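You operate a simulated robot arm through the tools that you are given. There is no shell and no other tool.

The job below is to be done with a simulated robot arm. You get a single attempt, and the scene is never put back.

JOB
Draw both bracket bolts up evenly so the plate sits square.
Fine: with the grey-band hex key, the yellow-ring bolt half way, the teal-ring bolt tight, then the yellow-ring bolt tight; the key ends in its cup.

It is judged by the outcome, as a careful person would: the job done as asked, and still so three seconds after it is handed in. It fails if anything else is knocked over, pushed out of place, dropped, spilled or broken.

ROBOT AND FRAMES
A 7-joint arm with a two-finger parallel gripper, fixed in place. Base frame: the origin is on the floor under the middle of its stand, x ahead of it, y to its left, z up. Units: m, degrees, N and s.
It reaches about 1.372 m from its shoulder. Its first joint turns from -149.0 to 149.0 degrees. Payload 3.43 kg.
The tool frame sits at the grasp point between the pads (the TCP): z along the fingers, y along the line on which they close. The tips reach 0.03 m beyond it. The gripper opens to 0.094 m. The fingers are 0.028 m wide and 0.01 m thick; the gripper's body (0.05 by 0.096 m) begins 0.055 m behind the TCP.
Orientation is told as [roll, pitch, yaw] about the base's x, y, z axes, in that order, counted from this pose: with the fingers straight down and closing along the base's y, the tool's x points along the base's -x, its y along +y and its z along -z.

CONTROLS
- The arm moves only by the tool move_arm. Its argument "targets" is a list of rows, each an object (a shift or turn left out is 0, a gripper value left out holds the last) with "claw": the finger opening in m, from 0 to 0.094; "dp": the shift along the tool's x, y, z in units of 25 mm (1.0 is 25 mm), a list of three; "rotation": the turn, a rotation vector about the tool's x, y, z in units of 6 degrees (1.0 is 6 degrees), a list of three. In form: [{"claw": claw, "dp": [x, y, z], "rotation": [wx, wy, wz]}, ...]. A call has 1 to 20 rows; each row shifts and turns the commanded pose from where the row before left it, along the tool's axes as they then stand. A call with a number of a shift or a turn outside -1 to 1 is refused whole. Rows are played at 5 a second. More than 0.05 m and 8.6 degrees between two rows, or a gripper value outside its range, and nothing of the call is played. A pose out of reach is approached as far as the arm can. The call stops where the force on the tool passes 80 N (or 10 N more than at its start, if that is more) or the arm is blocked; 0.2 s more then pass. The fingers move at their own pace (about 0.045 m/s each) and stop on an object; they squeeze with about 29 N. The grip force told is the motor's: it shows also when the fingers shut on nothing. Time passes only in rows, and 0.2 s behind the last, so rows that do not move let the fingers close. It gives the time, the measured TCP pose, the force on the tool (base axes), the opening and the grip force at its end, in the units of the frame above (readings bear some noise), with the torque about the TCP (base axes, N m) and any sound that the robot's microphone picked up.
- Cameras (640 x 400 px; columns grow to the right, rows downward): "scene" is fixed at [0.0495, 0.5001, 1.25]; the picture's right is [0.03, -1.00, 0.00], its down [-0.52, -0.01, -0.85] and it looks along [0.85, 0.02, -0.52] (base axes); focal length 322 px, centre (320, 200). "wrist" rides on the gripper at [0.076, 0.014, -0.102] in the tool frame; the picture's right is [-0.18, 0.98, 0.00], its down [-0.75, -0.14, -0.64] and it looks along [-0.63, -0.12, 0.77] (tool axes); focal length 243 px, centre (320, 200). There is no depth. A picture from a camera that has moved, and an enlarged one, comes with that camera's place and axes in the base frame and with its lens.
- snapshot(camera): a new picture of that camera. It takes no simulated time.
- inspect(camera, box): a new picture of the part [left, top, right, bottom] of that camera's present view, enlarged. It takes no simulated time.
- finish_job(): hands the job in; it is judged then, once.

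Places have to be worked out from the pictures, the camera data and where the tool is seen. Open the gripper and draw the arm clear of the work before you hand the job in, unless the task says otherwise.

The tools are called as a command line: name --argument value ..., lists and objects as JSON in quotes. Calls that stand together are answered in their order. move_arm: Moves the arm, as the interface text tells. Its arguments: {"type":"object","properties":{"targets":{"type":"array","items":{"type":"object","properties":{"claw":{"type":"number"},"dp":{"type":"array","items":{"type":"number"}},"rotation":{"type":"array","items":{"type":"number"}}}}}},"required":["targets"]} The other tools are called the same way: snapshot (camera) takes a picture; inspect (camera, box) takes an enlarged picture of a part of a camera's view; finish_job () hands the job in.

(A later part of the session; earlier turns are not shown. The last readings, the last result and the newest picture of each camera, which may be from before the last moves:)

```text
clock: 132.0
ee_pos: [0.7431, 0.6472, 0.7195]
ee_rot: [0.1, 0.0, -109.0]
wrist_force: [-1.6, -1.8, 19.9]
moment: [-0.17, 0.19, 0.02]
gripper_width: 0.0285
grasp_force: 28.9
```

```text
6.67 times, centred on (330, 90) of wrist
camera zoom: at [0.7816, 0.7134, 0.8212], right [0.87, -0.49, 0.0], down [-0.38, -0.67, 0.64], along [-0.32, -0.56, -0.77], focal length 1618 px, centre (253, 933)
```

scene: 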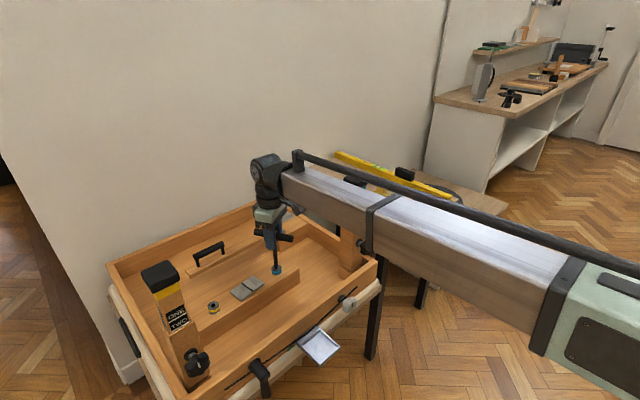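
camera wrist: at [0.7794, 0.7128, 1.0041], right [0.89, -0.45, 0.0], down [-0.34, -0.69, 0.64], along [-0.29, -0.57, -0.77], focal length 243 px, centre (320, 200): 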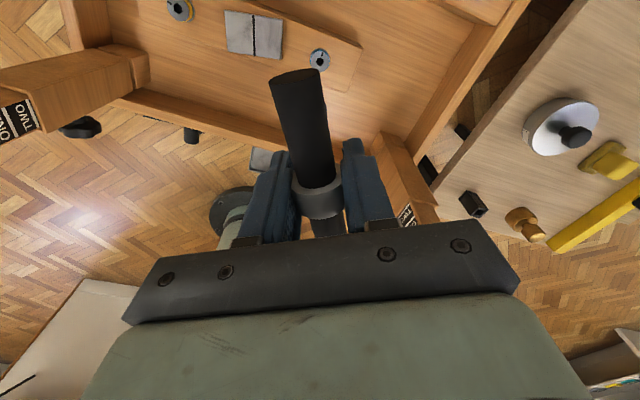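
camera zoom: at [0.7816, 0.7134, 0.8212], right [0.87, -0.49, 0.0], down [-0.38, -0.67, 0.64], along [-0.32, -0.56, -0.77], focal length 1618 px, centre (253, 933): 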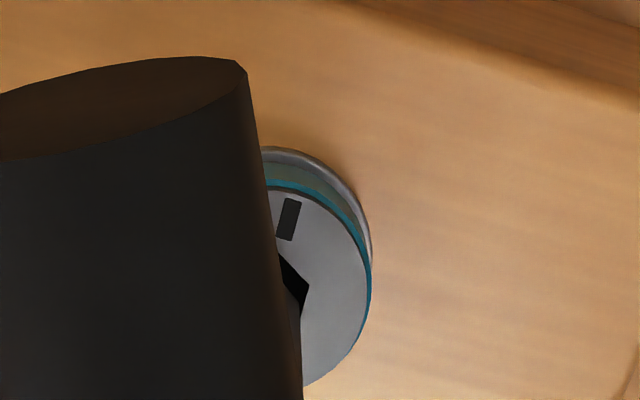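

The wrist view shows the socket uncovered on the +x side, and comparing with the TCP pose when the key was last seated here, I'm short by (+1.7, −0.8) mm. Lift, correct, and try again.

move_arm --targets '[{"dp": [0, 0, -0.14]}, {"dp": [-0.008, 0.075, 0], "rotation": [0, 0, 0.2]}, {}, {}]'

inspect --camera "scene" --box '[269, 261, 287, 275]'

inspect --camera "wrist" --box '[300, 60, 360, 120]'

```text
clock: 133.0
ee_pos: [0.7458, 0.6468, 0.7215]
ee_rot: [-0.1, 0.0, -110.2]
wrist_force: [-0.4, 0.0, -1.2]
moment: [0.02, -0.02, -0.01]
gripper_width: 0.0286
grasp_force: 29.0
```

```text
16.00 times, centred on (278, 268) of scene
camera zoom: at [0.0495, 0.5001, 1.25], right [0.03, -1.0, 0.0], down [-0.52, -0.01, -0.85], along [0.85, 0.02, -0.52], focal length 5160 px, centre (992, -888)
```

zoom: 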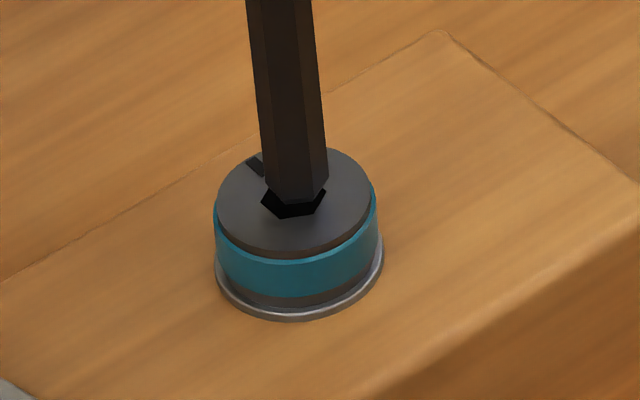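

```text
6.67 times, centred on (330, 90) of wrist
camera zoom: at [0.7851, 0.7123, 0.8235], right [0.86, -0.51, 0.0], down [-0.39, -0.66, 0.64], along [-0.33, -0.55, -0.77], focal length 1618 px, centre (253, 933)
```

zoom: 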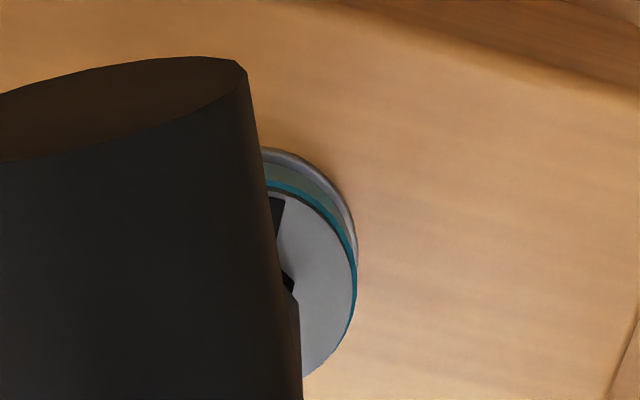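

The TCP pose now equals the pose it had when seated here before, at the same yaw. Lowering gently from here.

move_arm --targets '[{"dp": [0, 0, 0.06]}, {"dp": [0, 0, 0.05]}, {"dp": [0, 0, 0.05]}, {"dp": [0, 0, 0.04]}, {}]'

inspect --camera "scene" --box '[269, 261, 287, 275]'

inspect --camera "wrist" --box '[300, 60, 360, 120]'

```text
clock: 134.2
ee_pos: [0.7452, 0.6469, 0.7195]
ee_rot: [0.2, 0.2, -110.2]
wrist_force: [0.0, 0.7, 26.4]
moment: [-0.01, 0.02, 0.01]
gripper_width: 0.0286
grasp_force: 29.5
```

```text
16.00 times, centred on (278, 268) of scene
camera zoom: at [0.0495, 0.5001, 1.25], right [0.03, -1.0, 0.0], down [-0.52, -0.01, -0.85], along [0.85, 0.02, -0.52], focal length 5160 px, centre (992, -888)
```

zoom: 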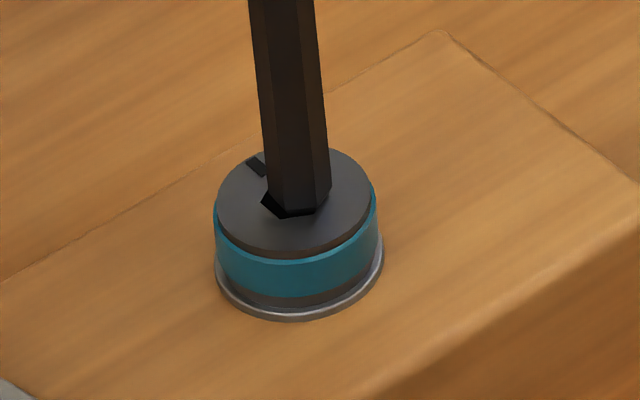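

```text
6.67 times, centred on (330, 90) of wrist
camera zoom: at [0.7849, 0.7115, 0.8212], right [0.86, -0.51, 0.0], down [-0.39, -0.66, 0.64], along [-0.33, -0.55, -0.77], focal length 1618 px, centre (253, 933)
```

zoom: 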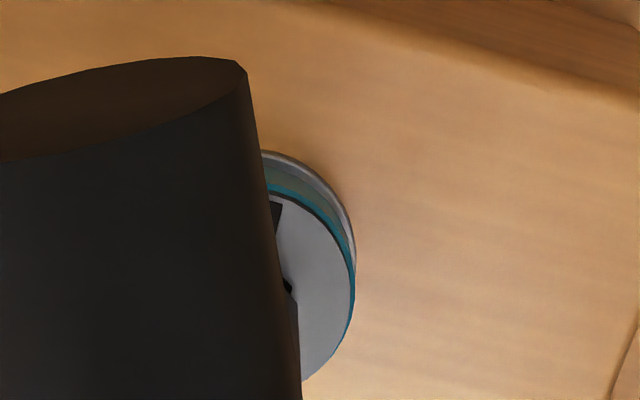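

At contact now a gap shows along the lower-left and bottom edges, so the tip needs about (−0.9, +1.5) mm. Lifting slightly, shifting, and retrying.

move_arm --targets '[{"dp": [0, 0, -0.13]}, {"dp": [0.046, -0.055, 0]}, {}, {"dp": [0, 0, 0.05]}, {"dp": [0, 0, 0.04]}, {"dp": [0, 0, 0.03]}, {}]'

inspect --camera "scene" --box '[269, 261, 287, 275]'

```text
clock: 135.8
ee_pos: [0.7446, 0.648, 0.7158]
ee_rot: [0.1, 0.0, -110.3]
wrist_force: [0.8, -0.4, -2.0]
moment: [-0.04, -0.07, 0.0]
gripper_width: 0.0285
grasp_force: 28.7
```

```text
16.00 times, centred on (278, 268) of scene
camera zoom: at [0.0495, 0.5001, 1.25], right [0.03, -1.0, 0.0], down [-0.52, -0.01, -0.85], along [0.85, 0.02, -0.52], focal length 5160 px, centre (992, -888)
```

zoom: 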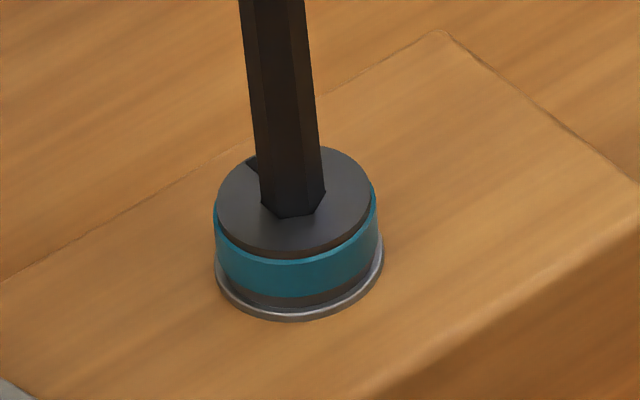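

It dropped in with no load. Seating it fully.

move_arm --targets '[{"dp": [0, 0, 0.07]}, {"dp": [0, 0, 0.07]}, {"dp": [0, 0, 0.07]}, {"dp": [0, 0, 0.06]}, {"dp": [0, 0, 0.04]}, {}]'

```text
clock: 137.2
ee_pos: [0.7443, 0.6488, 0.7082]
ee_rot: [0.1, 0.0, -110.2]
wrist_force: [0.7, -0.7, 1.6]
moment: [-0.02, -0.04, 0.02]
gripper_width: 0.0287
grasp_force: 28.7
```

Seated. Now loosening teal counter-clockwise; first a short move to check that the bolt follows.

move_arm --targets '[{"dp": [0, 0, -0.01], "rotation": [0, 0, -0.6]}, {"rotation": [0, 0, -0.6]}, {"rotation": [0, 0, -0.6]}, {"rotation": [0, 0, -0.6]}, {"rotation": [0, 0, -0.6]}, {"rotation": [0, 0, -0.6]}, {"rotation": [0, 0, -0.6]}, {"rotation": [0, 0, -0.6]}, {}]'

inspect --camera "scene" --box '[269, 261, 287, 275]'

inspect --camera "scene" --box '[226, 272, 266, 302]'

```text
clock: 139.2
ee_pos: [0.7453, 0.649, 0.7088]
ee_rot: [0.1, 0.0, -81.4]
wrist_force: [1.3, -2.4, -8.2]
moment: [-0.1, 0.05, -0.26]
gripper_width: 0.0289
grasp_force: 29.1
```

```text
16.00 times, centred on (278, 268) of scene
camera zoom: at [0.0495, 0.5001, 1.25], right [0.03, -1.0, 0.0], down [-0.52, -0.01, -0.85], along [0.85, 0.02, -0.52], focal length 5160 px, centre (992, -888)
```

zoom: 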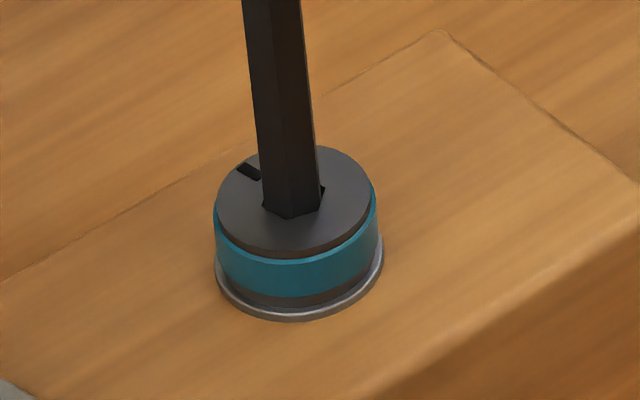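

```text
13.33 times, centred on (246, 287) of scene
camera zoom: at [0.0495, 0.5001, 1.25], right [0.03, -1.0, 0.0], down [-0.52, -0.01, -0.85], along [0.85, 0.02, -0.52], focal length 4300 px, centre (1307, -960)
```

zoom: 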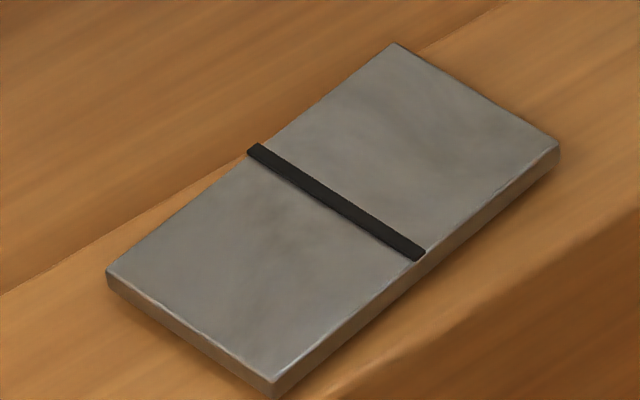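

Teal follows (about 16° back). Continuing to loosen with a longer sweep, easing the key up slightly as the bolt rises.

move_arm --targets '[{"dp": [0, 0, -0.003], "rotation": [0, 0, -0.8]}, {"dp": [0, 0, -0.003], "rotation": [0, 0, -0.8]}, {"dp": [0, 0, -0.003], "rotation": [0, 0, -0.8]}, {"dp": [0, 0, -0.003], "rotation": [0, 0, -0.8]}, {"dp": [0, 0, -0.003], "rotation": [0, 0, -0.8]}, {"dp": [0, 0, -0.003], "rotation": [0, 0, -0.8]}, {"dp": [0, 0, -0.003], "rotation": [0, 0, -0.8]}, {"dp": [0, 0, -0.003], "rotation": [0, 0, -0.8]}, {"dp": [0, 0, -0.003], "rotation": [0, 0, -0.8]}, {"dp": [0, 0, -0.003], "rotation": [0, 0, -0.8]}, {"dp": [0, 0, -0.003], "rotation": [0, 0, -0.8]}, {"dp": [0, 0, -0.003], "rotation": [0, 0, -0.8]}, {"dp": [0, 0, -0.003], "rotation": [0, 0, -0.8]}, {"dp": [0, 0, -0.003], "rotation": [0, 0, -0.8]}, {"dp": [0, 0, -0.003], "rotation": [0, 0, -0.8]}, {}]'

inspect --camera "scene" --box '[269, 261, 287, 275]'

inspect --camera "scene" --box '[226, 272, 266, 302]'

```text
clock: 142.6
ee_pos: [0.745, 0.6484, 0.7119]
ee_rot: [0.0, -0.1, -9.4]
wrist_force: [-1.1, 0.3, 2.7]
moment: [0.13, 0.13, -0.01]
gripper_width: 0.0288
grasp_force: 28.3
```

```text
16.00 times, centred on (278, 268) of scene
camera zoom: at [0.0495, 0.5001, 1.25], right [0.03, -1.0, 0.0], down [-0.52, -0.01, -0.85], along [0.85, 0.02, -0.52], focal length 5160 px, centre (992, -888)
```

zoom: 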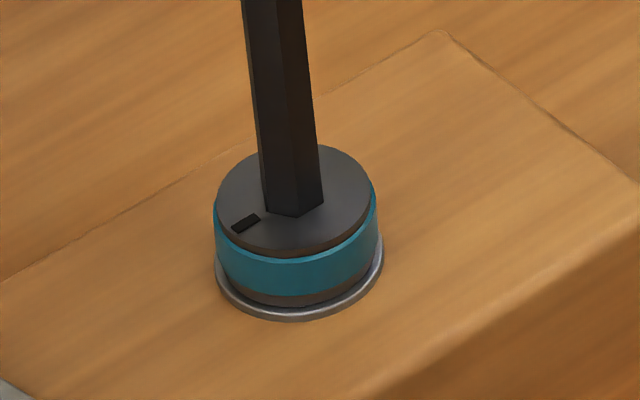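

```text
13.33 times, centred on (246, 287) of scene
camera zoom: at [0.0495, 0.5001, 1.25], right [0.03, -1.0, 0.0], down [-0.52, -0.01, -0.85], along [0.85, 0.02, -0.52], focal length 4300 px, centre (1307, -960)
```

zoom: 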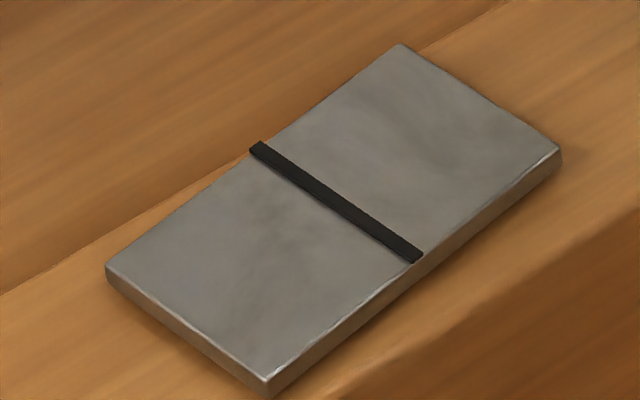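

Teal at about 122° now and the plate's small linear component responds as modelled. Continuing to loosen.

move_arm --targets '[{"dp": [0, 0, -0.003], "rotation": [0, 0, -0.9]}, {"dp": [0, 0, -0.003], "rotation": [0, 0, -0.9]}, {"dp": [0, 0, -0.003], "rotation": [0, 0, -0.9]}, {"dp": [0, 0, -0.003], "rotation": [0, 0, -0.9]}, {"dp": [0, 0, -0.003], "rotation": [0, 0, -0.9]}, {"dp": [0, 0, -0.003], "rotation": [0, 0, -0.9]}, {"dp": [0, 0, -0.003], "rotation": [0, 0, -0.9]}, {"dp": [0, 0, -0.003], "rotation": [0, 0, -0.9]}, {"dp": [0, 0, -0.003], "rotation": [0, 0, -0.9]}, {"dp": [0, 0, -0.003], "rotation": [0, 0, -0.9]}, {"dp": [0, 0, -0.003], "rotation": [0, 0, -0.9]}, {"dp": [0, 0, -0.003], "rotation": [0, 0, -0.9]}, {"dp": [0, 0, -0.003], "rotation": [0, 0, -0.9]}, {"dp": [0, 0, -0.003], "rotation": [0, 0, -0.9]}, {"dp": [0, 0, -0.003], "rotation": [0, 0, -0.9]}, {"dp": [0, 0, -0.003], "rotation": [0, 0, -0.9]}, {}]'

inspect --camera "scene" --box '[269, 261, 287, 275]'

inspect --camera "scene" --box '[226, 272, 266, 302]'

```text
clock: 146.2
ee_pos: [0.7451, 0.6477, 0.7123]
ee_rot: [0.0, 0.1, 77.1]
wrist_force: [-1.9, -3.6, -4.9]
moment: [-0.47, 0.22, -0.04]
gripper_width: 0.0286
grasp_force: 29.0
```

```text
16.00 times, centred on (278, 268) of scene
camera zoom: at [0.0495, 0.5001, 1.25], right [0.03, -1.0, 0.0], down [-0.52, -0.01, -0.85], along [0.85, 0.02, -0.52], focal length 5160 px, centre (992, -888)
```

zoom: 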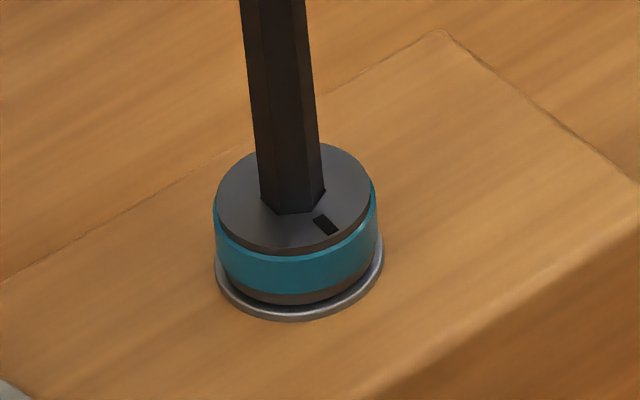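

```text
13.33 times, centred on (246, 287) of scene
camera zoom: at [0.0495, 0.5001, 1.25], right [0.03, -1.0, 0.0], down [-0.52, -0.01, -0.85], along [0.85, 0.02, -0.52], focal length 4300 px, centre (1307, -960)
```

zoom: 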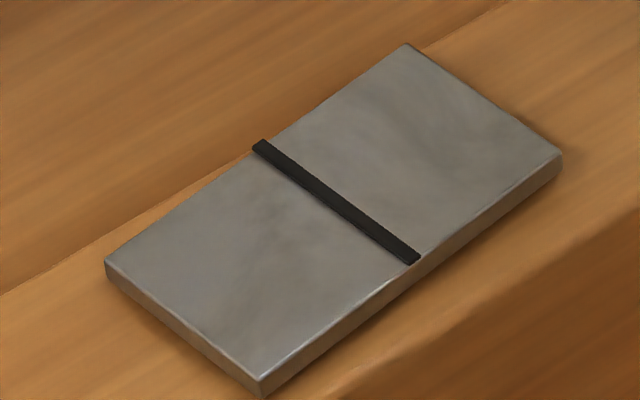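

Teal's at about 38°, its under-head gap reappearing, and there's a small side load that I'll trim. Continuing to nearly fully loose.

move_arm --targets '[{"dp": [0.0135, 0.005, -0.003], "rotation": [0, 0, -0.7]}, {"dp": [0, 0, -0.003], "rotation": [0, 0, -0.7]}, {"dp": [0, 0, -0.003], "rotation": [0, 0, -0.7]}, {"dp": [0, 0, -0.003], "rotation": [0, 0, -0.7]}, {"dp": [0, 0, -0.003], "rotation": [0, 0, -0.7]}, {"dp": [0, 0, -0.003], "rotation": [0, 0, -0.7]}, {"dp": [0, 0, -0.003], "rotation": [0, 0, -0.7]}, {"dp": [0, 0, -0.003], "rotation": [0, 0, -0.7]}, {}]'

inspect --camera "scene" --box '[269, 261, 287, 275]'

inspect --camera "scene" --box '[226, 272, 266, 302]'

```text
clock: 148.2
ee_pos: [0.7457, 0.6483, 0.713]
ee_rot: [0.0, 0.0, 110.6]
wrist_force: [-1.2, 1.7, -5.1]
moment: [0.1, 0.1, -0.05]
gripper_width: 0.0286
grasp_force: 29.0
```

```text
16.00 times, centred on (278, 268) of scene
camera zoom: at [0.0495, 0.5001, 1.25], right [0.03, -1.0, 0.0], down [-0.52, -0.01, -0.85], along [0.85, 0.02, -0.52], focal length 5160 px, centre (992, -888)
```

zoom: 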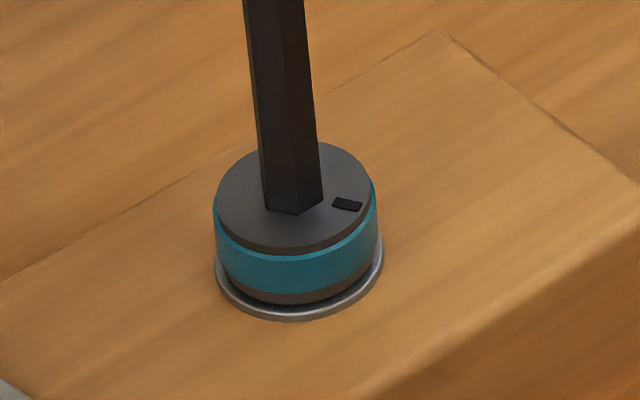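

```text
13.33 times, centred on (246, 287) of scene
camera zoom: at [0.0495, 0.5001, 1.25], right [0.03, -1.0, 0.0], down [-0.52, -0.01, -0.85], along [0.85, 0.02, -0.52], focal length 4300 px, centre (1307, -960)
```

zoom: 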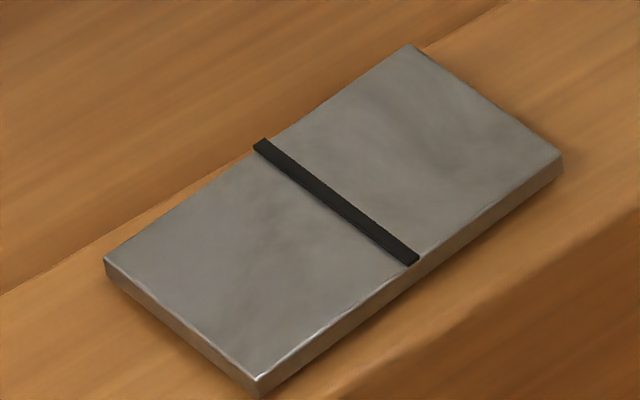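

Teal is back at its starting mark (0°). The plate still shows the latched offset, so next I'll loosen yellow fully as well. Relieving and withdrawing the key, lifting to travel height.

move_arm --targets '[{"rotation": [0, 0, 0.5]}, {"rotation": [0, 0, 0.5]}, {"rotation": [0, 0, 0.4]}, {"dp": [0, 0, -0.15]}, {"dp": [0, 0, -0.2]}, {"dp": [0, 0, -0.3]}, {"dp": [0, 0, -0.6]}, {"dp": [0, 0, -0.95]}, {"dp": [0, 0, -0.95]}, {"dp": [0, 0, -0.95]}, {"dp": [0, 0, -0.95]}, {"dp": [0, 0, -0.95]}, {"dp": [0, 0, -0.95]}, {"dp": [0, 0, -0.6]}, {}]'

inspect --camera "scene" --box '[269, 261, 287, 275]'

inspect --camera "scene" --box '[190, 255, 300, 325]'

```text
clock: 151.4
ee_pos: [0.7452, 0.6478, 0.9023]
ee_rot: [0.0, -0.1, 102.2]
wrist_force: [0.1, -0.8, -0.4]
moment: [-0.01, -0.02, -0.02]
gripper_width: 0.0286
grasp_force: 29.2
```

```text
16.00 times, centred on (278, 268) of scene
camera zoom: at [0.0495, 0.5001, 1.25], right [0.03, -1.0, 0.0], down [-0.52, -0.01, -0.85], along [0.85, 0.02, -0.52], focal length 5160 px, centre (992, -888)
```

zoom: 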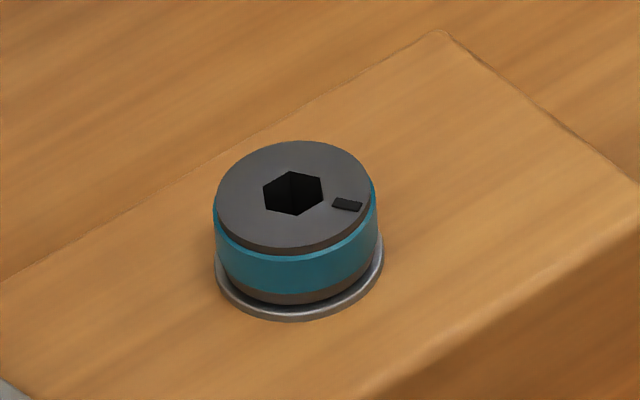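

```text
5.71 times, centred on (245, 290) of scene
camera zoom: at [0.0495, 0.5001, 1.25], right [0.03, -1.0, 0.0], down [-0.52, -0.01, -0.85], along [0.85, 0.02, -0.52], focal length 1843 px, centre (749, -314)
```

zoom: 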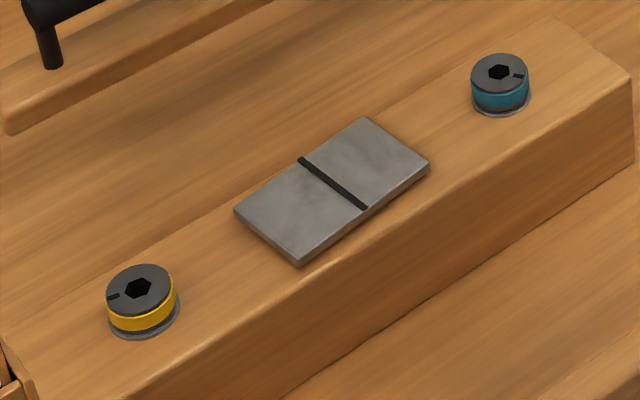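

Moving to yellow: rotating to yaw −31° (aligned with its current hex) and translating at height.

move_arm --targets '[{"rotation": [0, 0, 1]}, {"rotation": [0, 0, 1]}, {"rotation": [0, 0, 1]}, {"rotation": [0, 0, 1]}, {"rotation": [0, 0, 1]}, {"rotation": [0, 0, 1]}, {"rotation": [0, 0, 1]}, {"rotation": [0, 0, 1]}, {"rotation": [0, 0, 1]}, {"rotation": [0, 0, 1]}, {"rotation": [0, 0, 1]}, {"rotation": [0, 0, 1]}, {"rotation": [0, 0, 1]}, {"rotation": [0, 0, 1]}, {"rotation": [0, 0, 1]}, {"rotation": [0, 0, 1]}, {"rotation": [0, 0, 1]}, {"rotation": [0, 0, 1]}, {"rotation": [0, 0, 1]}, {"rotation": [0, 0, 1]}]'

move_arm --targets '[{"rotation": [0, 0, 1]}, {"rotation": [0, 0, 1]}, {"rotation": [0, 0, 0.2]}, {"dp": [0.968, 0.239, 0]}, {"dp": [0.968, 0.239, 0]}, {"dp": [0.968, 0.239, 0]}, {"dp": [0.968, 0.239, 0]}, {"dp": [0.968, 0.239, 0]}, {"dp": [0.968, 0.239, 0]}, {"dp": [0.968, 0.239, 0]}, {"dp": [0.968, 0.239, 0]}, {}, {}]'

snapshot --camera "wrist"

```text
clock: 155.6
ee_pos: [0.7447, 0.6481, 0.9022]
ee_rot: [0.1, -0.1, -17.9]
wrist_force: [0.2, -0.4, -1.9]
moment: [0.02, 0.0, -0.04]
gripper_width: 0.0289
grasp_force: 28.9
```

```text
clock: 158.4
ee_pos: [0.6031, 0.7885, 0.9026]
ee_rot: [-0.1, 0.1, -31.0]
wrist_force: [0.3, 0.1, -1.5]
moment: [0.01, -0.02, -0.03]
gripper_width: 0.0285
grasp_force: 28.9
```

```text
taken
camera wrist: at [0.5451, 0.8391, 1.0043], right [0.66, 0.75, 0.0], down [0.57, -0.51, 0.64], along [0.48, -0.43, -0.77], focal length 243 px, centre (320, 200)
```

wrist: 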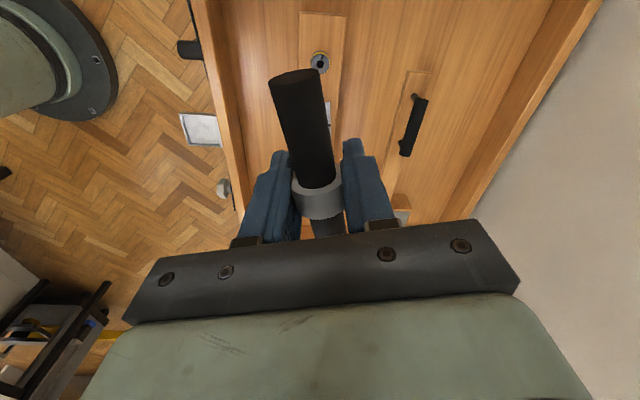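

True TCP (0.6032, 0.7873) is right over yellow. Descending to about 5 mm above.

move_arm --targets '[{"dp": [0, 0, 0.95]}, {"dp": [0, 0, 0.95]}, {"dp": [0, 0, 0.95]}, {"dp": [0, 0, 0.95]}, {"dp": [0, 0, 0.95]}, {"dp": [0, 0, 0.95]}, {"dp": [0, 0, 0.95]}, {"dp": [0, 0, 0.4]}, {}, {}]'

inspect --camera "scene" --box '[204, 296, 222, 310]'

inspect --camera "wrist" --box '[300, 60, 360, 120]'

```text
clock: 160.6
ee_pos: [0.6026, 0.7884, 0.7261]
ee_rot: [0.0, 0.0, -31.0]
wrist_force: [-0.1, 0.2, -1.4]
moment: [-0.01, -0.01, 0.02]
gripper_width: 0.0286
grasp_force: 29.2
```

```text
16.00 times, centred on (213, 303) of scene
camera zoom: at [0.0495, 0.5001, 1.25], right [0.03, -1.0, 0.0], down [-0.52, -0.01, -0.85], along [0.85, 0.02, -0.52], focal length 5160 px, centre (2032, -1448)
```

zoom: 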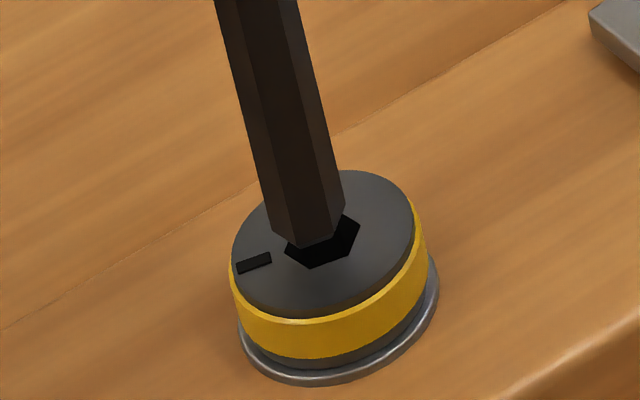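

```text
6.67 times, centred on (330, 90) of wrist
camera zoom: at [0.5453, 0.8386, 0.8274], right [0.66, 0.75, 0.0], down [0.57, -0.51, 0.64], along [0.48, -0.43, -0.77], focal length 1618 px, centre (253, 933)
```

zoom: 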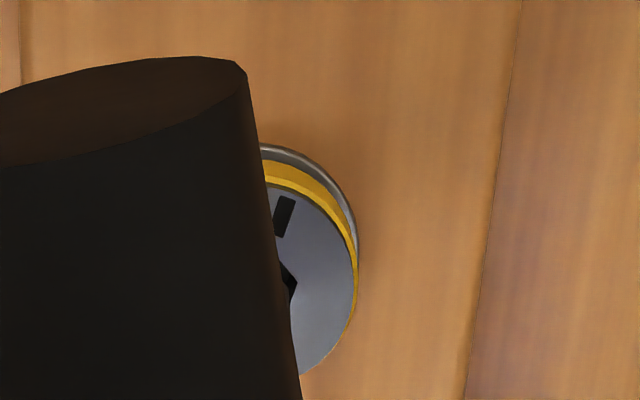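

Image comparison suggests a (+1.4, −0.7) mm correction. I'll apply most of it, lower to ~3 mm above and re-check.

move_arm --targets '[{"dp": [-0.045, 0.005, 0.07]}, {"dp": [0, 0, 0.07]}, {}, {}]'

inspect --camera "scene" --box '[204, 296, 222, 310]'

inspect --camera "wrist" --box '[300, 60, 360, 120]'

```text
clock: 161.6
ee_pos: [0.6056, 0.7889, 0.7227]
ee_rot: [0.1, 0.0, -31.0]
wrist_force: [0.5, -0.5, -1.7]
moment: [0.01, 0.01, 0.04]
gripper_width: 0.0286
grasp_force: 28.8
```

```text
16.00 times, centred on (213, 303) of scene
camera zoom: at [0.0495, 0.5001, 1.25], right [0.03, -1.0, 0.0], down [-0.52, -0.01, -0.85], along [0.85, 0.02, -0.52], focal length 5160 px, centre (2032, -1448)
```

zoom: 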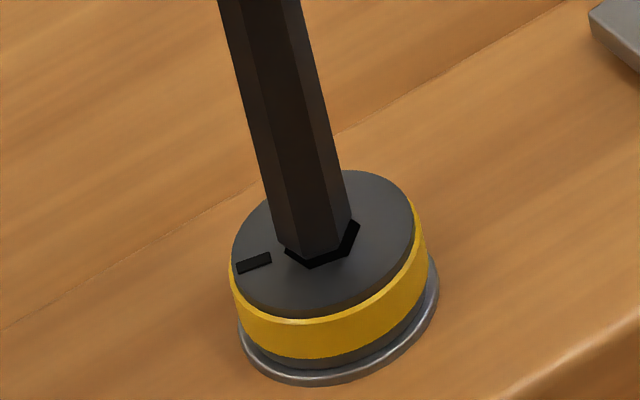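

```text
6.67 times, centred on (330, 90) of wrist
camera zoom: at [0.5462, 0.8386, 0.8237], right [0.66, 0.75, 0.0], down [0.57, -0.51, 0.64], along [0.48, -0.43, -0.77], focal length 1618 px, centre (253, 933)
```

zoom: 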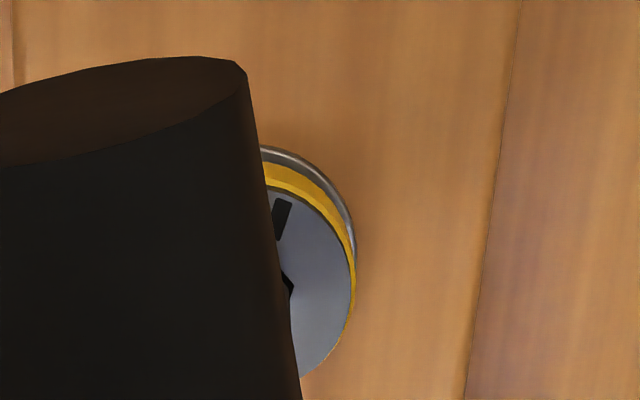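

Residual about (+0.7, −0.6) mm. Applying it and lowering gently.

move_arm --targets '[{"dp": [-0.032, -0.0065, 0]}, {"dp": [0, 0, 0.06]}, {"dp": [0, 0, 0.05]}, {"dp": [0, 0, 0.04]}, {"dp": [0, 0, 0.04]}, {}]'

inspect --camera "scene" --box '[204, 296, 222, 310]'

```text
clock: 163.0
ee_pos: [0.6057, 0.788, 0.7172]
ee_rot: [-0.1, 0.0, -31.1]
wrist_force: [1.0, 1.0, -0.8]
moment: [0.02, -0.13, 0.01]
gripper_width: 0.0285
grasp_force: 29.5
```

```text
16.00 times, centred on (213, 303) of scene
camera zoom: at [0.0495, 0.5001, 1.25], right [0.03, -1.0, 0.0], down [-0.52, -0.01, -0.85], along [0.85, 0.02, -0.52], focal length 5160 px, centre (2032, -1448)
```

zoom: 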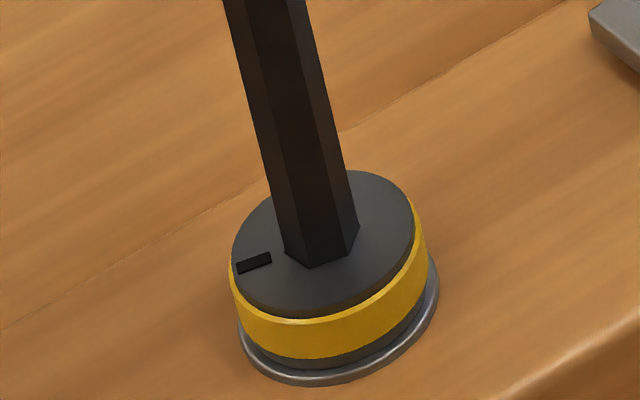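

In the socket. Seat it, then loosen yellow counter-clockwise toward its start.

move_arm --targets '[{"dp": [0, 0, 0.07]}, {"dp": [0, 0, 0.07]}, {"dp": [0, 0, 0.07]}, {"dp": [0, 0, 0.05]}, {"dp": [0, 0, 0.03]}, {}]'

move_arm --targets '[{"rotation": [0, 0, -0.8]}, {"dp": [0, 0, -0.003], "rotation": [0, 0, -0.8]}, {"dp": [0, 0, -0.003], "rotation": [0, 0, -0.8]}, {"dp": [0, 0, -0.003], "rotation": [0, 0, -0.8]}, {"dp": [0, 0, -0.003], "rotation": [0, 0, -0.8]}, {"dp": [0, 0, -0.003], "rotation": [0, 0, -0.8]}, {"dp": [0, 0, -0.003], "rotation": [0, 0, -0.8]}, {"dp": [0, 0, -0.003], "rotation": [0, 0, -0.8]}, {"dp": [0, 0, -0.003], "rotation": [0, 0, -0.8]}, {"dp": [0, 0, -0.003], "rotation": [0, 0, -0.8]}, {"dp": [0, 0, -0.003], "rotation": [0, 0, -0.8]}, {"dp": [0, 0, -0.003], "rotation": [0, 0, -0.8]}, {}]'

inspect --camera "scene" --box '[204, 296, 222, 310]'

inspect --camera "scene" --box '[226, 272, 266, 302]'

```text
clock: 164.4
ee_pos: [0.6051, 0.7874, 0.7097]
ee_rot: [0.0, 0.1, -31.0]
wrist_force: [-1.1, -0.5, -1.1]
moment: [0.05, -0.03, -0.01]
gripper_width: 0.0284
grasp_force: 28.8
```

```text
clock: 167.2
ee_pos: [0.6044, 0.7872, 0.7102]
ee_rot: [0.0, 0.0, 26.6]
wrist_force: [2.4, 0.9, -5.7]
moment: [0.14, -0.43, 0.01]
gripper_width: 0.0288
grasp_force: 29.6
```

```text
16.00 times, centred on (213, 303) of scene
camera zoom: at [0.0495, 0.5001, 1.25], right [0.03, -1.0, 0.0], down [-0.52, -0.01, -0.85], along [0.85, 0.02, -0.52], focal length 5160 px, centre (2032, -1448)
```

zoom: 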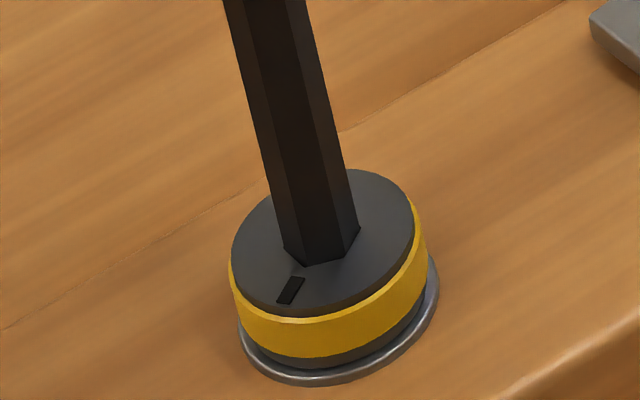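

```text
13.33 times, centred on (246, 287) of scene
camera zoom: at [0.0495, 0.5001, 1.25], right [0.03, -1.0, 0.0], down [-0.52, -0.01, -0.85], along [0.85, 0.02, -0.52], focal length 4300 px, centre (1307, -960)
```

zoom: 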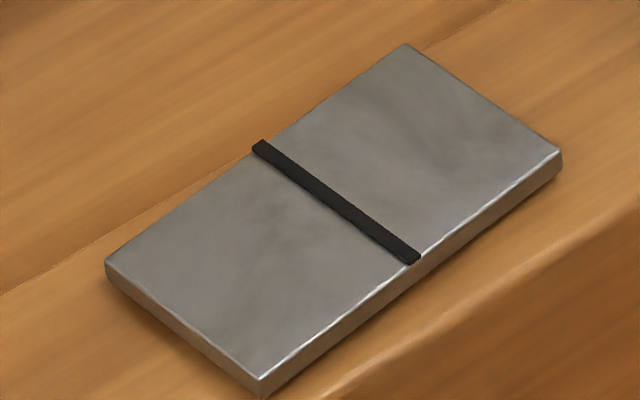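

Yellow's at about 64° and still loosening. Continuing to its start position.

move_arm --targets '[{"dp": [0, 0, -0.003], "rotation": [0, 0, -0.85]}, {"dp": [0, 0, -0.003], "rotation": [0, 0, -0.85]}, {"dp": [0, 0, -0.003], "rotation": [0, 0, -0.85]}, {"dp": [0, 0, -0.003], "rotation": [0, 0, -0.85]}, {"dp": [0, 0, -0.003], "rotation": [0, 0, -0.85]}, {"dp": [0, 0, -0.003], "rotation": [0, 0, -0.85]}, {"dp": [0, 0, -0.003], "rotation": [0, 0, -0.85]}, {"dp": [0, 0, -0.003], "rotation": [0, 0, -0.85]}, {"dp": [0, 0, -0.003], "rotation": [0, 0, -0.85]}, {"dp": [0, 0, -0.003], "rotation": [0, 0, -0.85]}, {"dp": [0, 0, -0.003], "rotation": [0, 0, -0.85]}, {"dp": [0, 0, -0.003], "rotation": [0, 0, -0.85]}, {}]'

inspect --camera "scene" --box '[204, 296, 222, 310]'

inspect --camera "scene" --box '[226, 272, 266, 302]'

```text
clock: 170.0
ee_pos: [0.605, 0.7887, 0.7129]
ee_rot: [0.0, 0.0, 87.8]
wrist_force: [0.5, 3.2, -5.7]
moment: [0.36, -0.12, -0.05]
gripper_width: 0.0287
grasp_force: 29.1
```

```text
16.00 times, centred on (213, 303) of scene
camera zoom: at [0.0495, 0.5001, 1.25], right [0.03, -1.0, 0.0], down [-0.52, -0.01, -0.85], along [0.85, 0.02, -0.52], focal length 5160 px, centre (2032, -1448)
```

zoom: 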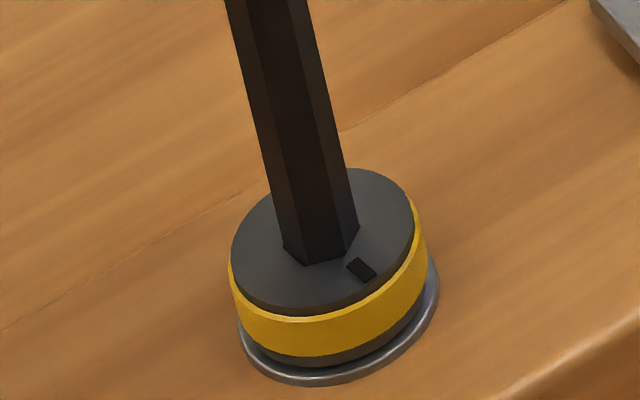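

```text
13.33 times, centred on (246, 287) of scene
camera zoom: at [0.0495, 0.5001, 1.25], right [0.03, -1.0, 0.0], down [-0.52, -0.01, -0.85], along [0.85, 0.02, -0.52], focal length 4300 px, centre (1307, -960)
```

zoom: 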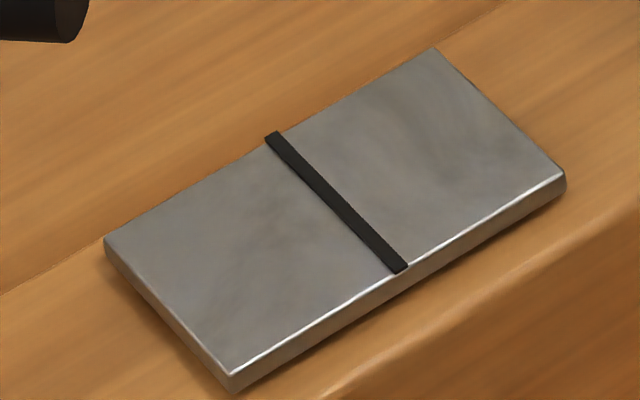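

Excellent: with both bolts loose, the plate has snapped back to square. Now I'll redo it properly: yellow to 105° (half of 210°), then teal tight, then yellow tight. Turning yellow clockwise, with about 18° of play to take up first.

move_arm --targets '[{"dp": [-0.008, 0, 0.01], "rotation": [0, 0, 0.9]}, {"rotation": [0, 0, 0.9]}, {"rotation": [0, 0, 0.9]}, {"rotation": [0, 0, 0.9]}, {"rotation": [0, 0, 0.9]}, {"rotation": [0, 0, 0.9]}, {"rotation": [0, 0, 0.9]}, {"rotation": [0, 0, 0.9]}, {"rotation": [0, 0, 0.9]}, {"rotation": [0, 0, 0.9]}, {"rotation": [0, 0, 0.9]}, {"rotation": [0, 0, 0.9]}, {"rotation": [0, 0, 0.9]}, {"rotation": [0, 0, 0.9]}, {"rotation": [0, 0, 0.9]}, {"rotation": [0, 0, 0.9]}, {"rotation": [0, 0, 0.9]}, {"rotation": [0, 0, 0.9]}, {}]'

inspect --camera "scene" --box '[204, 296, 222, 310]'

inspect --camera "scene" --box '[226, 272, 266, 302]'

```text
clock: 174.0
ee_pos: [0.6052, 0.788, 0.7123]
ee_rot: [0.0, 0.0, -9.5]
wrist_force: [-0.4, 0.4, -1.7]
moment: [0.04, 0.11, 0.02]
gripper_width: 0.0288
grasp_force: 29.1
```

```text
16.00 times, centred on (213, 303) of scene
camera zoom: at [0.0495, 0.5001, 1.25], right [0.03, -1.0, 0.0], down [-0.52, -0.01, -0.85], along [0.85, 0.02, -0.52], focal length 5160 px, centre (2032, -1448)
```

zoom: 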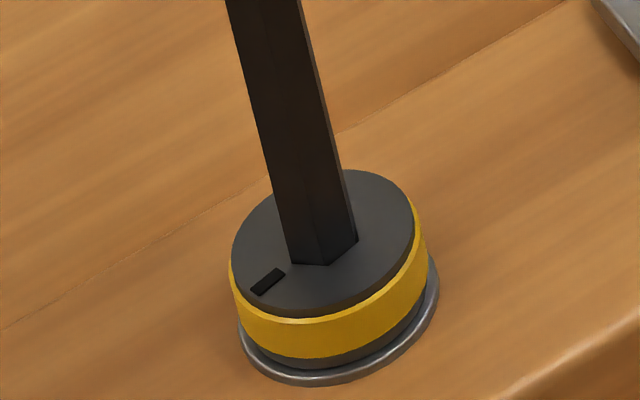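

```text
13.33 times, centred on (246, 287) of scene
camera zoom: at [0.0495, 0.5001, 1.25], right [0.03, -1.0, 0.0], down [-0.52, -0.01, -0.85], along [0.85, 0.02, -0.52], focal length 4300 px, centre (1307, -960)
```

zoom: 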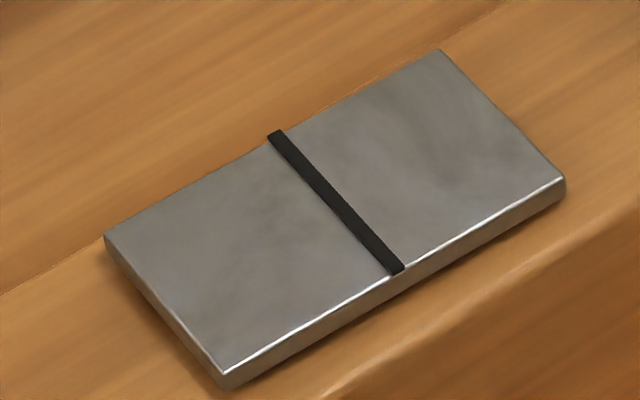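

Yellow is at about 82° and the plate is behaving (just its slight proportional tilt). About 23° more to reach half way.

move_arm --targets '[{"rotation": [0, 0, 0.6]}, {"rotation": [0, 0, 0.6]}, {"rotation": [0, 0, 0.6]}, {"rotation": [0, 0, 0.6]}, {"rotation": [0, 0, 0.6]}, {"rotation": [0, 0, 0.6]}, {}]'

inspect --camera "scene" --box '[204, 296, 222, 310]'

inspect --camera "scene" --box '[226, 272, 266, 302]'

```text
clock: 175.6
ee_pos: [0.6049, 0.7883, 0.7116]
ee_rot: [0.0, 0.1, -31.1]
wrist_force: [1.5, -1.1, -5.3]
moment: [-0.11, -0.14, 0.02]
gripper_width: 0.0286
grasp_force: 29.5
```

```text
16.00 times, centred on (213, 303) of scene
camera zoom: at [0.0495, 0.5001, 1.25], right [0.03, -1.0, 0.0], down [-0.52, -0.01, -0.85], along [0.85, 0.02, -0.52], focal length 5160 px, centre (2032, -1448)
```

zoom: 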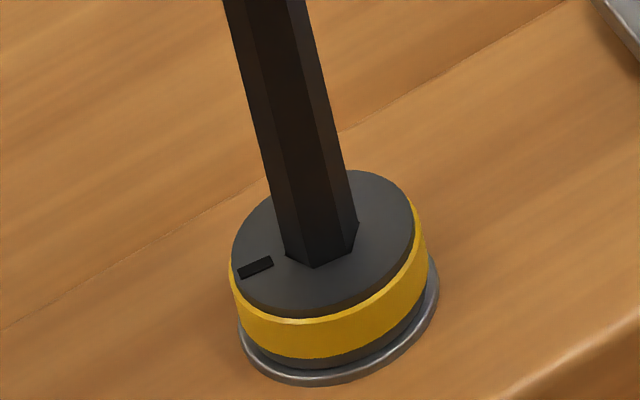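

```text
13.33 times, centred on (246, 287) of scene
camera zoom: at [0.0495, 0.5001, 1.25], right [0.03, -1.0, 0.0], down [-0.52, -0.01, -0.85], along [0.85, 0.02, -0.52], focal length 4300 px, centre (1307, -960)
```

zoom: 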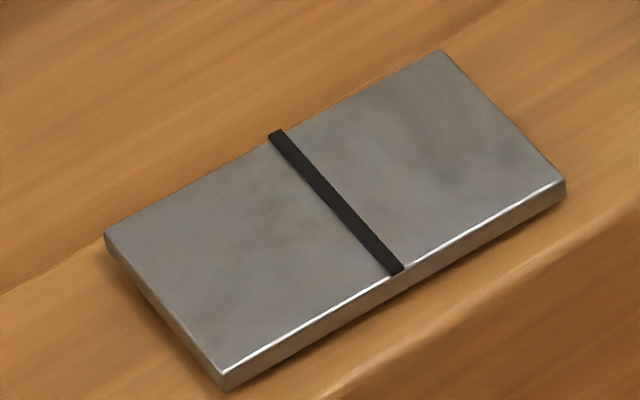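

Yellow is at about 103°, essentially half way, with the plate square apart from its tiny proportional lean. Relieving the key and withdrawing to travel height.

move_arm --targets '[{"rotation": [0, 0, -0.5]}, {"rotation": [0, 0, -0.5]}, {"rotation": [0, 0, -0.4]}, {"dp": [0, 0, -0.15]}, {"dp": [0, 0, -0.2]}, {"dp": [0, 0, -0.3]}, {"dp": [0, 0, -0.6]}, {"dp": [0, 0, -0.95]}, {"dp": [0, 0, -0.95]}, {"dp": [0, 0, -0.95]}, {"dp": [0, 0, -0.95]}, {"dp": [0, 0, -0.95]}, {"dp": [0, 0, -0.95]}, {"dp": [0, 0, -0.6]}, {}]'

inspect --camera "scene" --box '[204, 296, 222, 310]'

inspect --camera "scene" --box '[226, 272, 266, 302]'

```text
clock: 178.8
ee_pos: [0.6041, 0.7888, 0.8999]
ee_rot: [0.0, 0.0, -22.6]
wrist_force: [-0.5, 0.8, -1.2]
moment: [0.03, 0.02, -0.01]
gripper_width: 0.0291
grasp_force: 28.9
```

```text
16.00 times, centred on (213, 303) of scene
camera zoom: at [0.0495, 0.5001, 1.25], right [0.03, -1.0, 0.0], down [-0.52, -0.01, -0.85], along [0.85, 0.02, -0.52], focal length 5160 px, centre (2032, -1448)
```

zoom: 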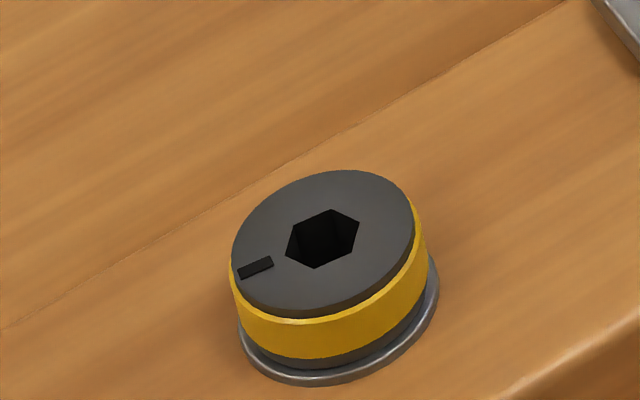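

```text
13.33 times, centred on (246, 287) of scene
camera zoom: at [0.0495, 0.5001, 1.25], right [0.03, -1.0, 0.0], down [-0.52, -0.01, -0.85], along [0.85, 0.02, -0.52], focal length 4300 px, centre (1307, -960)
```

zoom: 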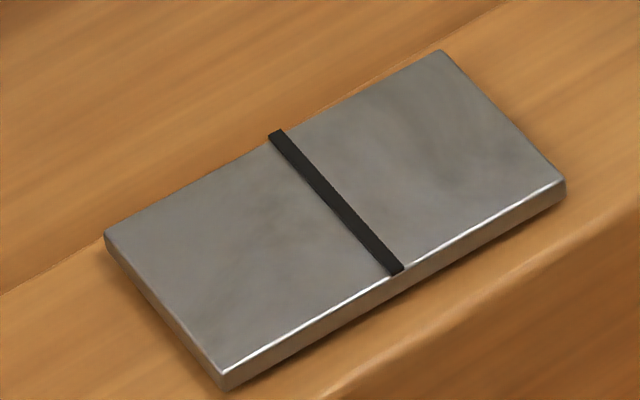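

Yellow confirmed at half. Moving over to teal at height, then rotating to yaw 164° for a full clockwise stroke.

move_arm --targets '[{"dp": [-0.92, -0.382, 0]}, {"dp": [-0.92, -0.382, 0]}, {"dp": [-0.92, -0.382, 0]}, {"dp": [-0.92, -0.382, 0]}, {"dp": [-0.92, -0.382, 0]}, {"dp": [-0.92, -0.382, 0]}, {"dp": [-0.92, -0.382, 0]}, {"dp": [-0.92, -0.382, 0]}, {}]'

move_arm --targets '[{"rotation": [0, 0, -1]}, {"rotation": [0, 0, -1]}, {"rotation": [0, 0, -1]}, {"rotation": [0, 0, -1]}, {"rotation": [0, 0, -1]}, {"rotation": [0, 0, -1]}, {"rotation": [0, 0, -1]}, {"rotation": [0, 0, -1]}, {"rotation": [0, 0, -1]}, {"rotation": [0, 0, -1]}, {"rotation": [0, 0, -1]}, {"rotation": [0, 0, -1]}, {"rotation": [0, 0, -1]}, {"rotation": [0, 0, -1]}, {"rotation": [0, 0, -1]}, {"rotation": [0, 0, -1]}, {"rotation": [0, 0, -1]}, {"rotation": [0, 0, -1]}, {"rotation": [0, 0, -1]}, {"rotation": [0, 0, -1]}]'

move_arm --targets '[{"rotation": [0, 0, -1]}, {"rotation": [0, 0, -1]}, {"rotation": [0, 0, -1]}, {"rotation": [0, 0, -1]}, {"rotation": [0, 0, -1]}, {"rotation": [0, 0, -1]}, {"rotation": [0, 0, -1]}, {"rotation": [0, 0, -1]}, {"rotation": [0, 0, -1]}, {"rotation": [0, 0, -1]}, {"rotation": [0, 0, -1]}, {"rotation": [0, 0, -0.1]}, {}]'

snapshot --camera "wrist"

```text
clock: 180.8
ee_pos: [0.7452, 0.6462, 0.9018]
ee_rot: [-0.1, 0.0, -22.6]
wrist_force: [0.7, 0.8, -1.6]
moment: [0.0, 0.0, -0.02]
gripper_width: 0.0287
grasp_force: 29.2
```

```text
clock: 185.0
ee_pos: [0.745, 0.6472, 0.901]
ee_rot: [0.0, 0.1, 97.5]
wrist_force: [0.0, 0.6, -1.6]
moment: [-0.02, 0.01, 0.0]
gripper_width: 0.0287
grasp_force: 28.7
```

```text
clock: 187.8
ee_pos: [0.7458, 0.6454, 0.9011]
ee_rot: [0.0, 0.1, 164.1]
wrist_force: [0.5, 1.0, -1.5]
moment: [-0.01, -0.01, -0.01]
gripper_width: 0.0286
grasp_force: 29.2
```

```text
taken
camera wrist: at [0.8143, 0.6104, 1.0031], right [-0.45, -0.89, 0.0], down [-0.69, 0.34, 0.64], along [-0.57, 0.29, -0.77], focal length 243 px, centre (320, 200)
```

wrist: 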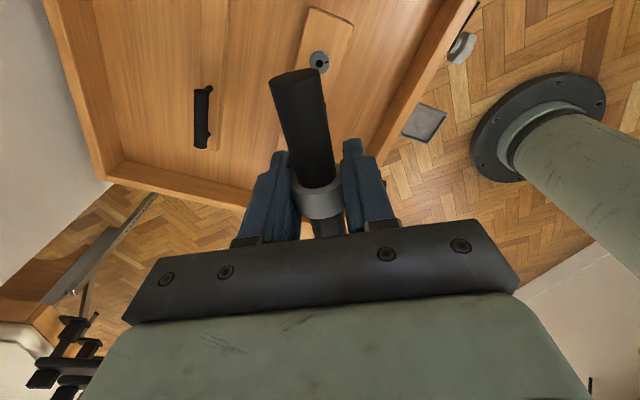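

Over teal at yaw 164°. Descending to about 5 mm above the socket.

move_arm --targets '[{"dp": [0, 0, 0.95]}, {"dp": [0, 0, 0.95]}, {"dp": [0, 0, 0.95]}, {"dp": [0, 0, 0.95]}, {"dp": [0, 0, 0.95]}, {"dp": [0, 0, 0.95]}, {"dp": [0, 0, 0.95]}, {"dp": [0, 0, 0.38]}, {}, {}]'

inspect --camera "scene" --box '[269, 261, 287, 275]'

inspect --camera "wrist" --box '[300, 60, 360, 120]'

```text
clock: 190.0
ee_pos: [0.7451, 0.6469, 0.7241]
ee_rot: [-0.1, 0.1, 164.1]
wrist_force: [0.5, -0.4, -1.5]
moment: [-0.01, 0.0, -0.02]
gripper_width: 0.0287
grasp_force: 29.2
```

```text
16.00 times, centred on (278, 268) of scene
camera zoom: at [0.0495, 0.5001, 1.25], right [0.03, -1.0, 0.0], down [-0.52, -0.01, -0.85], along [0.85, 0.02, -0.52], focal length 5160 px, centre (992, -888)
```

zoom: 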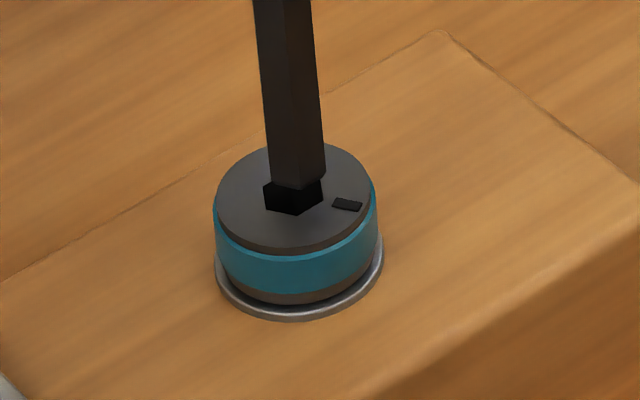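

```text
6.67 times, centred on (330, 90) of wrist
camera zoom: at [0.8148, 0.6102, 0.827], right [-0.45, -0.89, 0.0], down [-0.69, 0.34, 0.64], along [-0.57, 0.29, -0.77], focal length 1618 px, centre (253, 933)
```

zoom: 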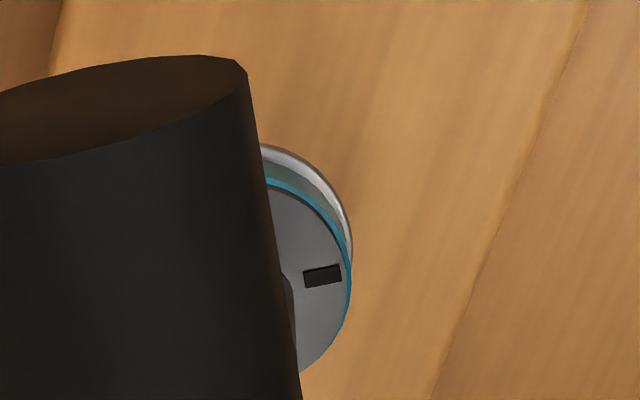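

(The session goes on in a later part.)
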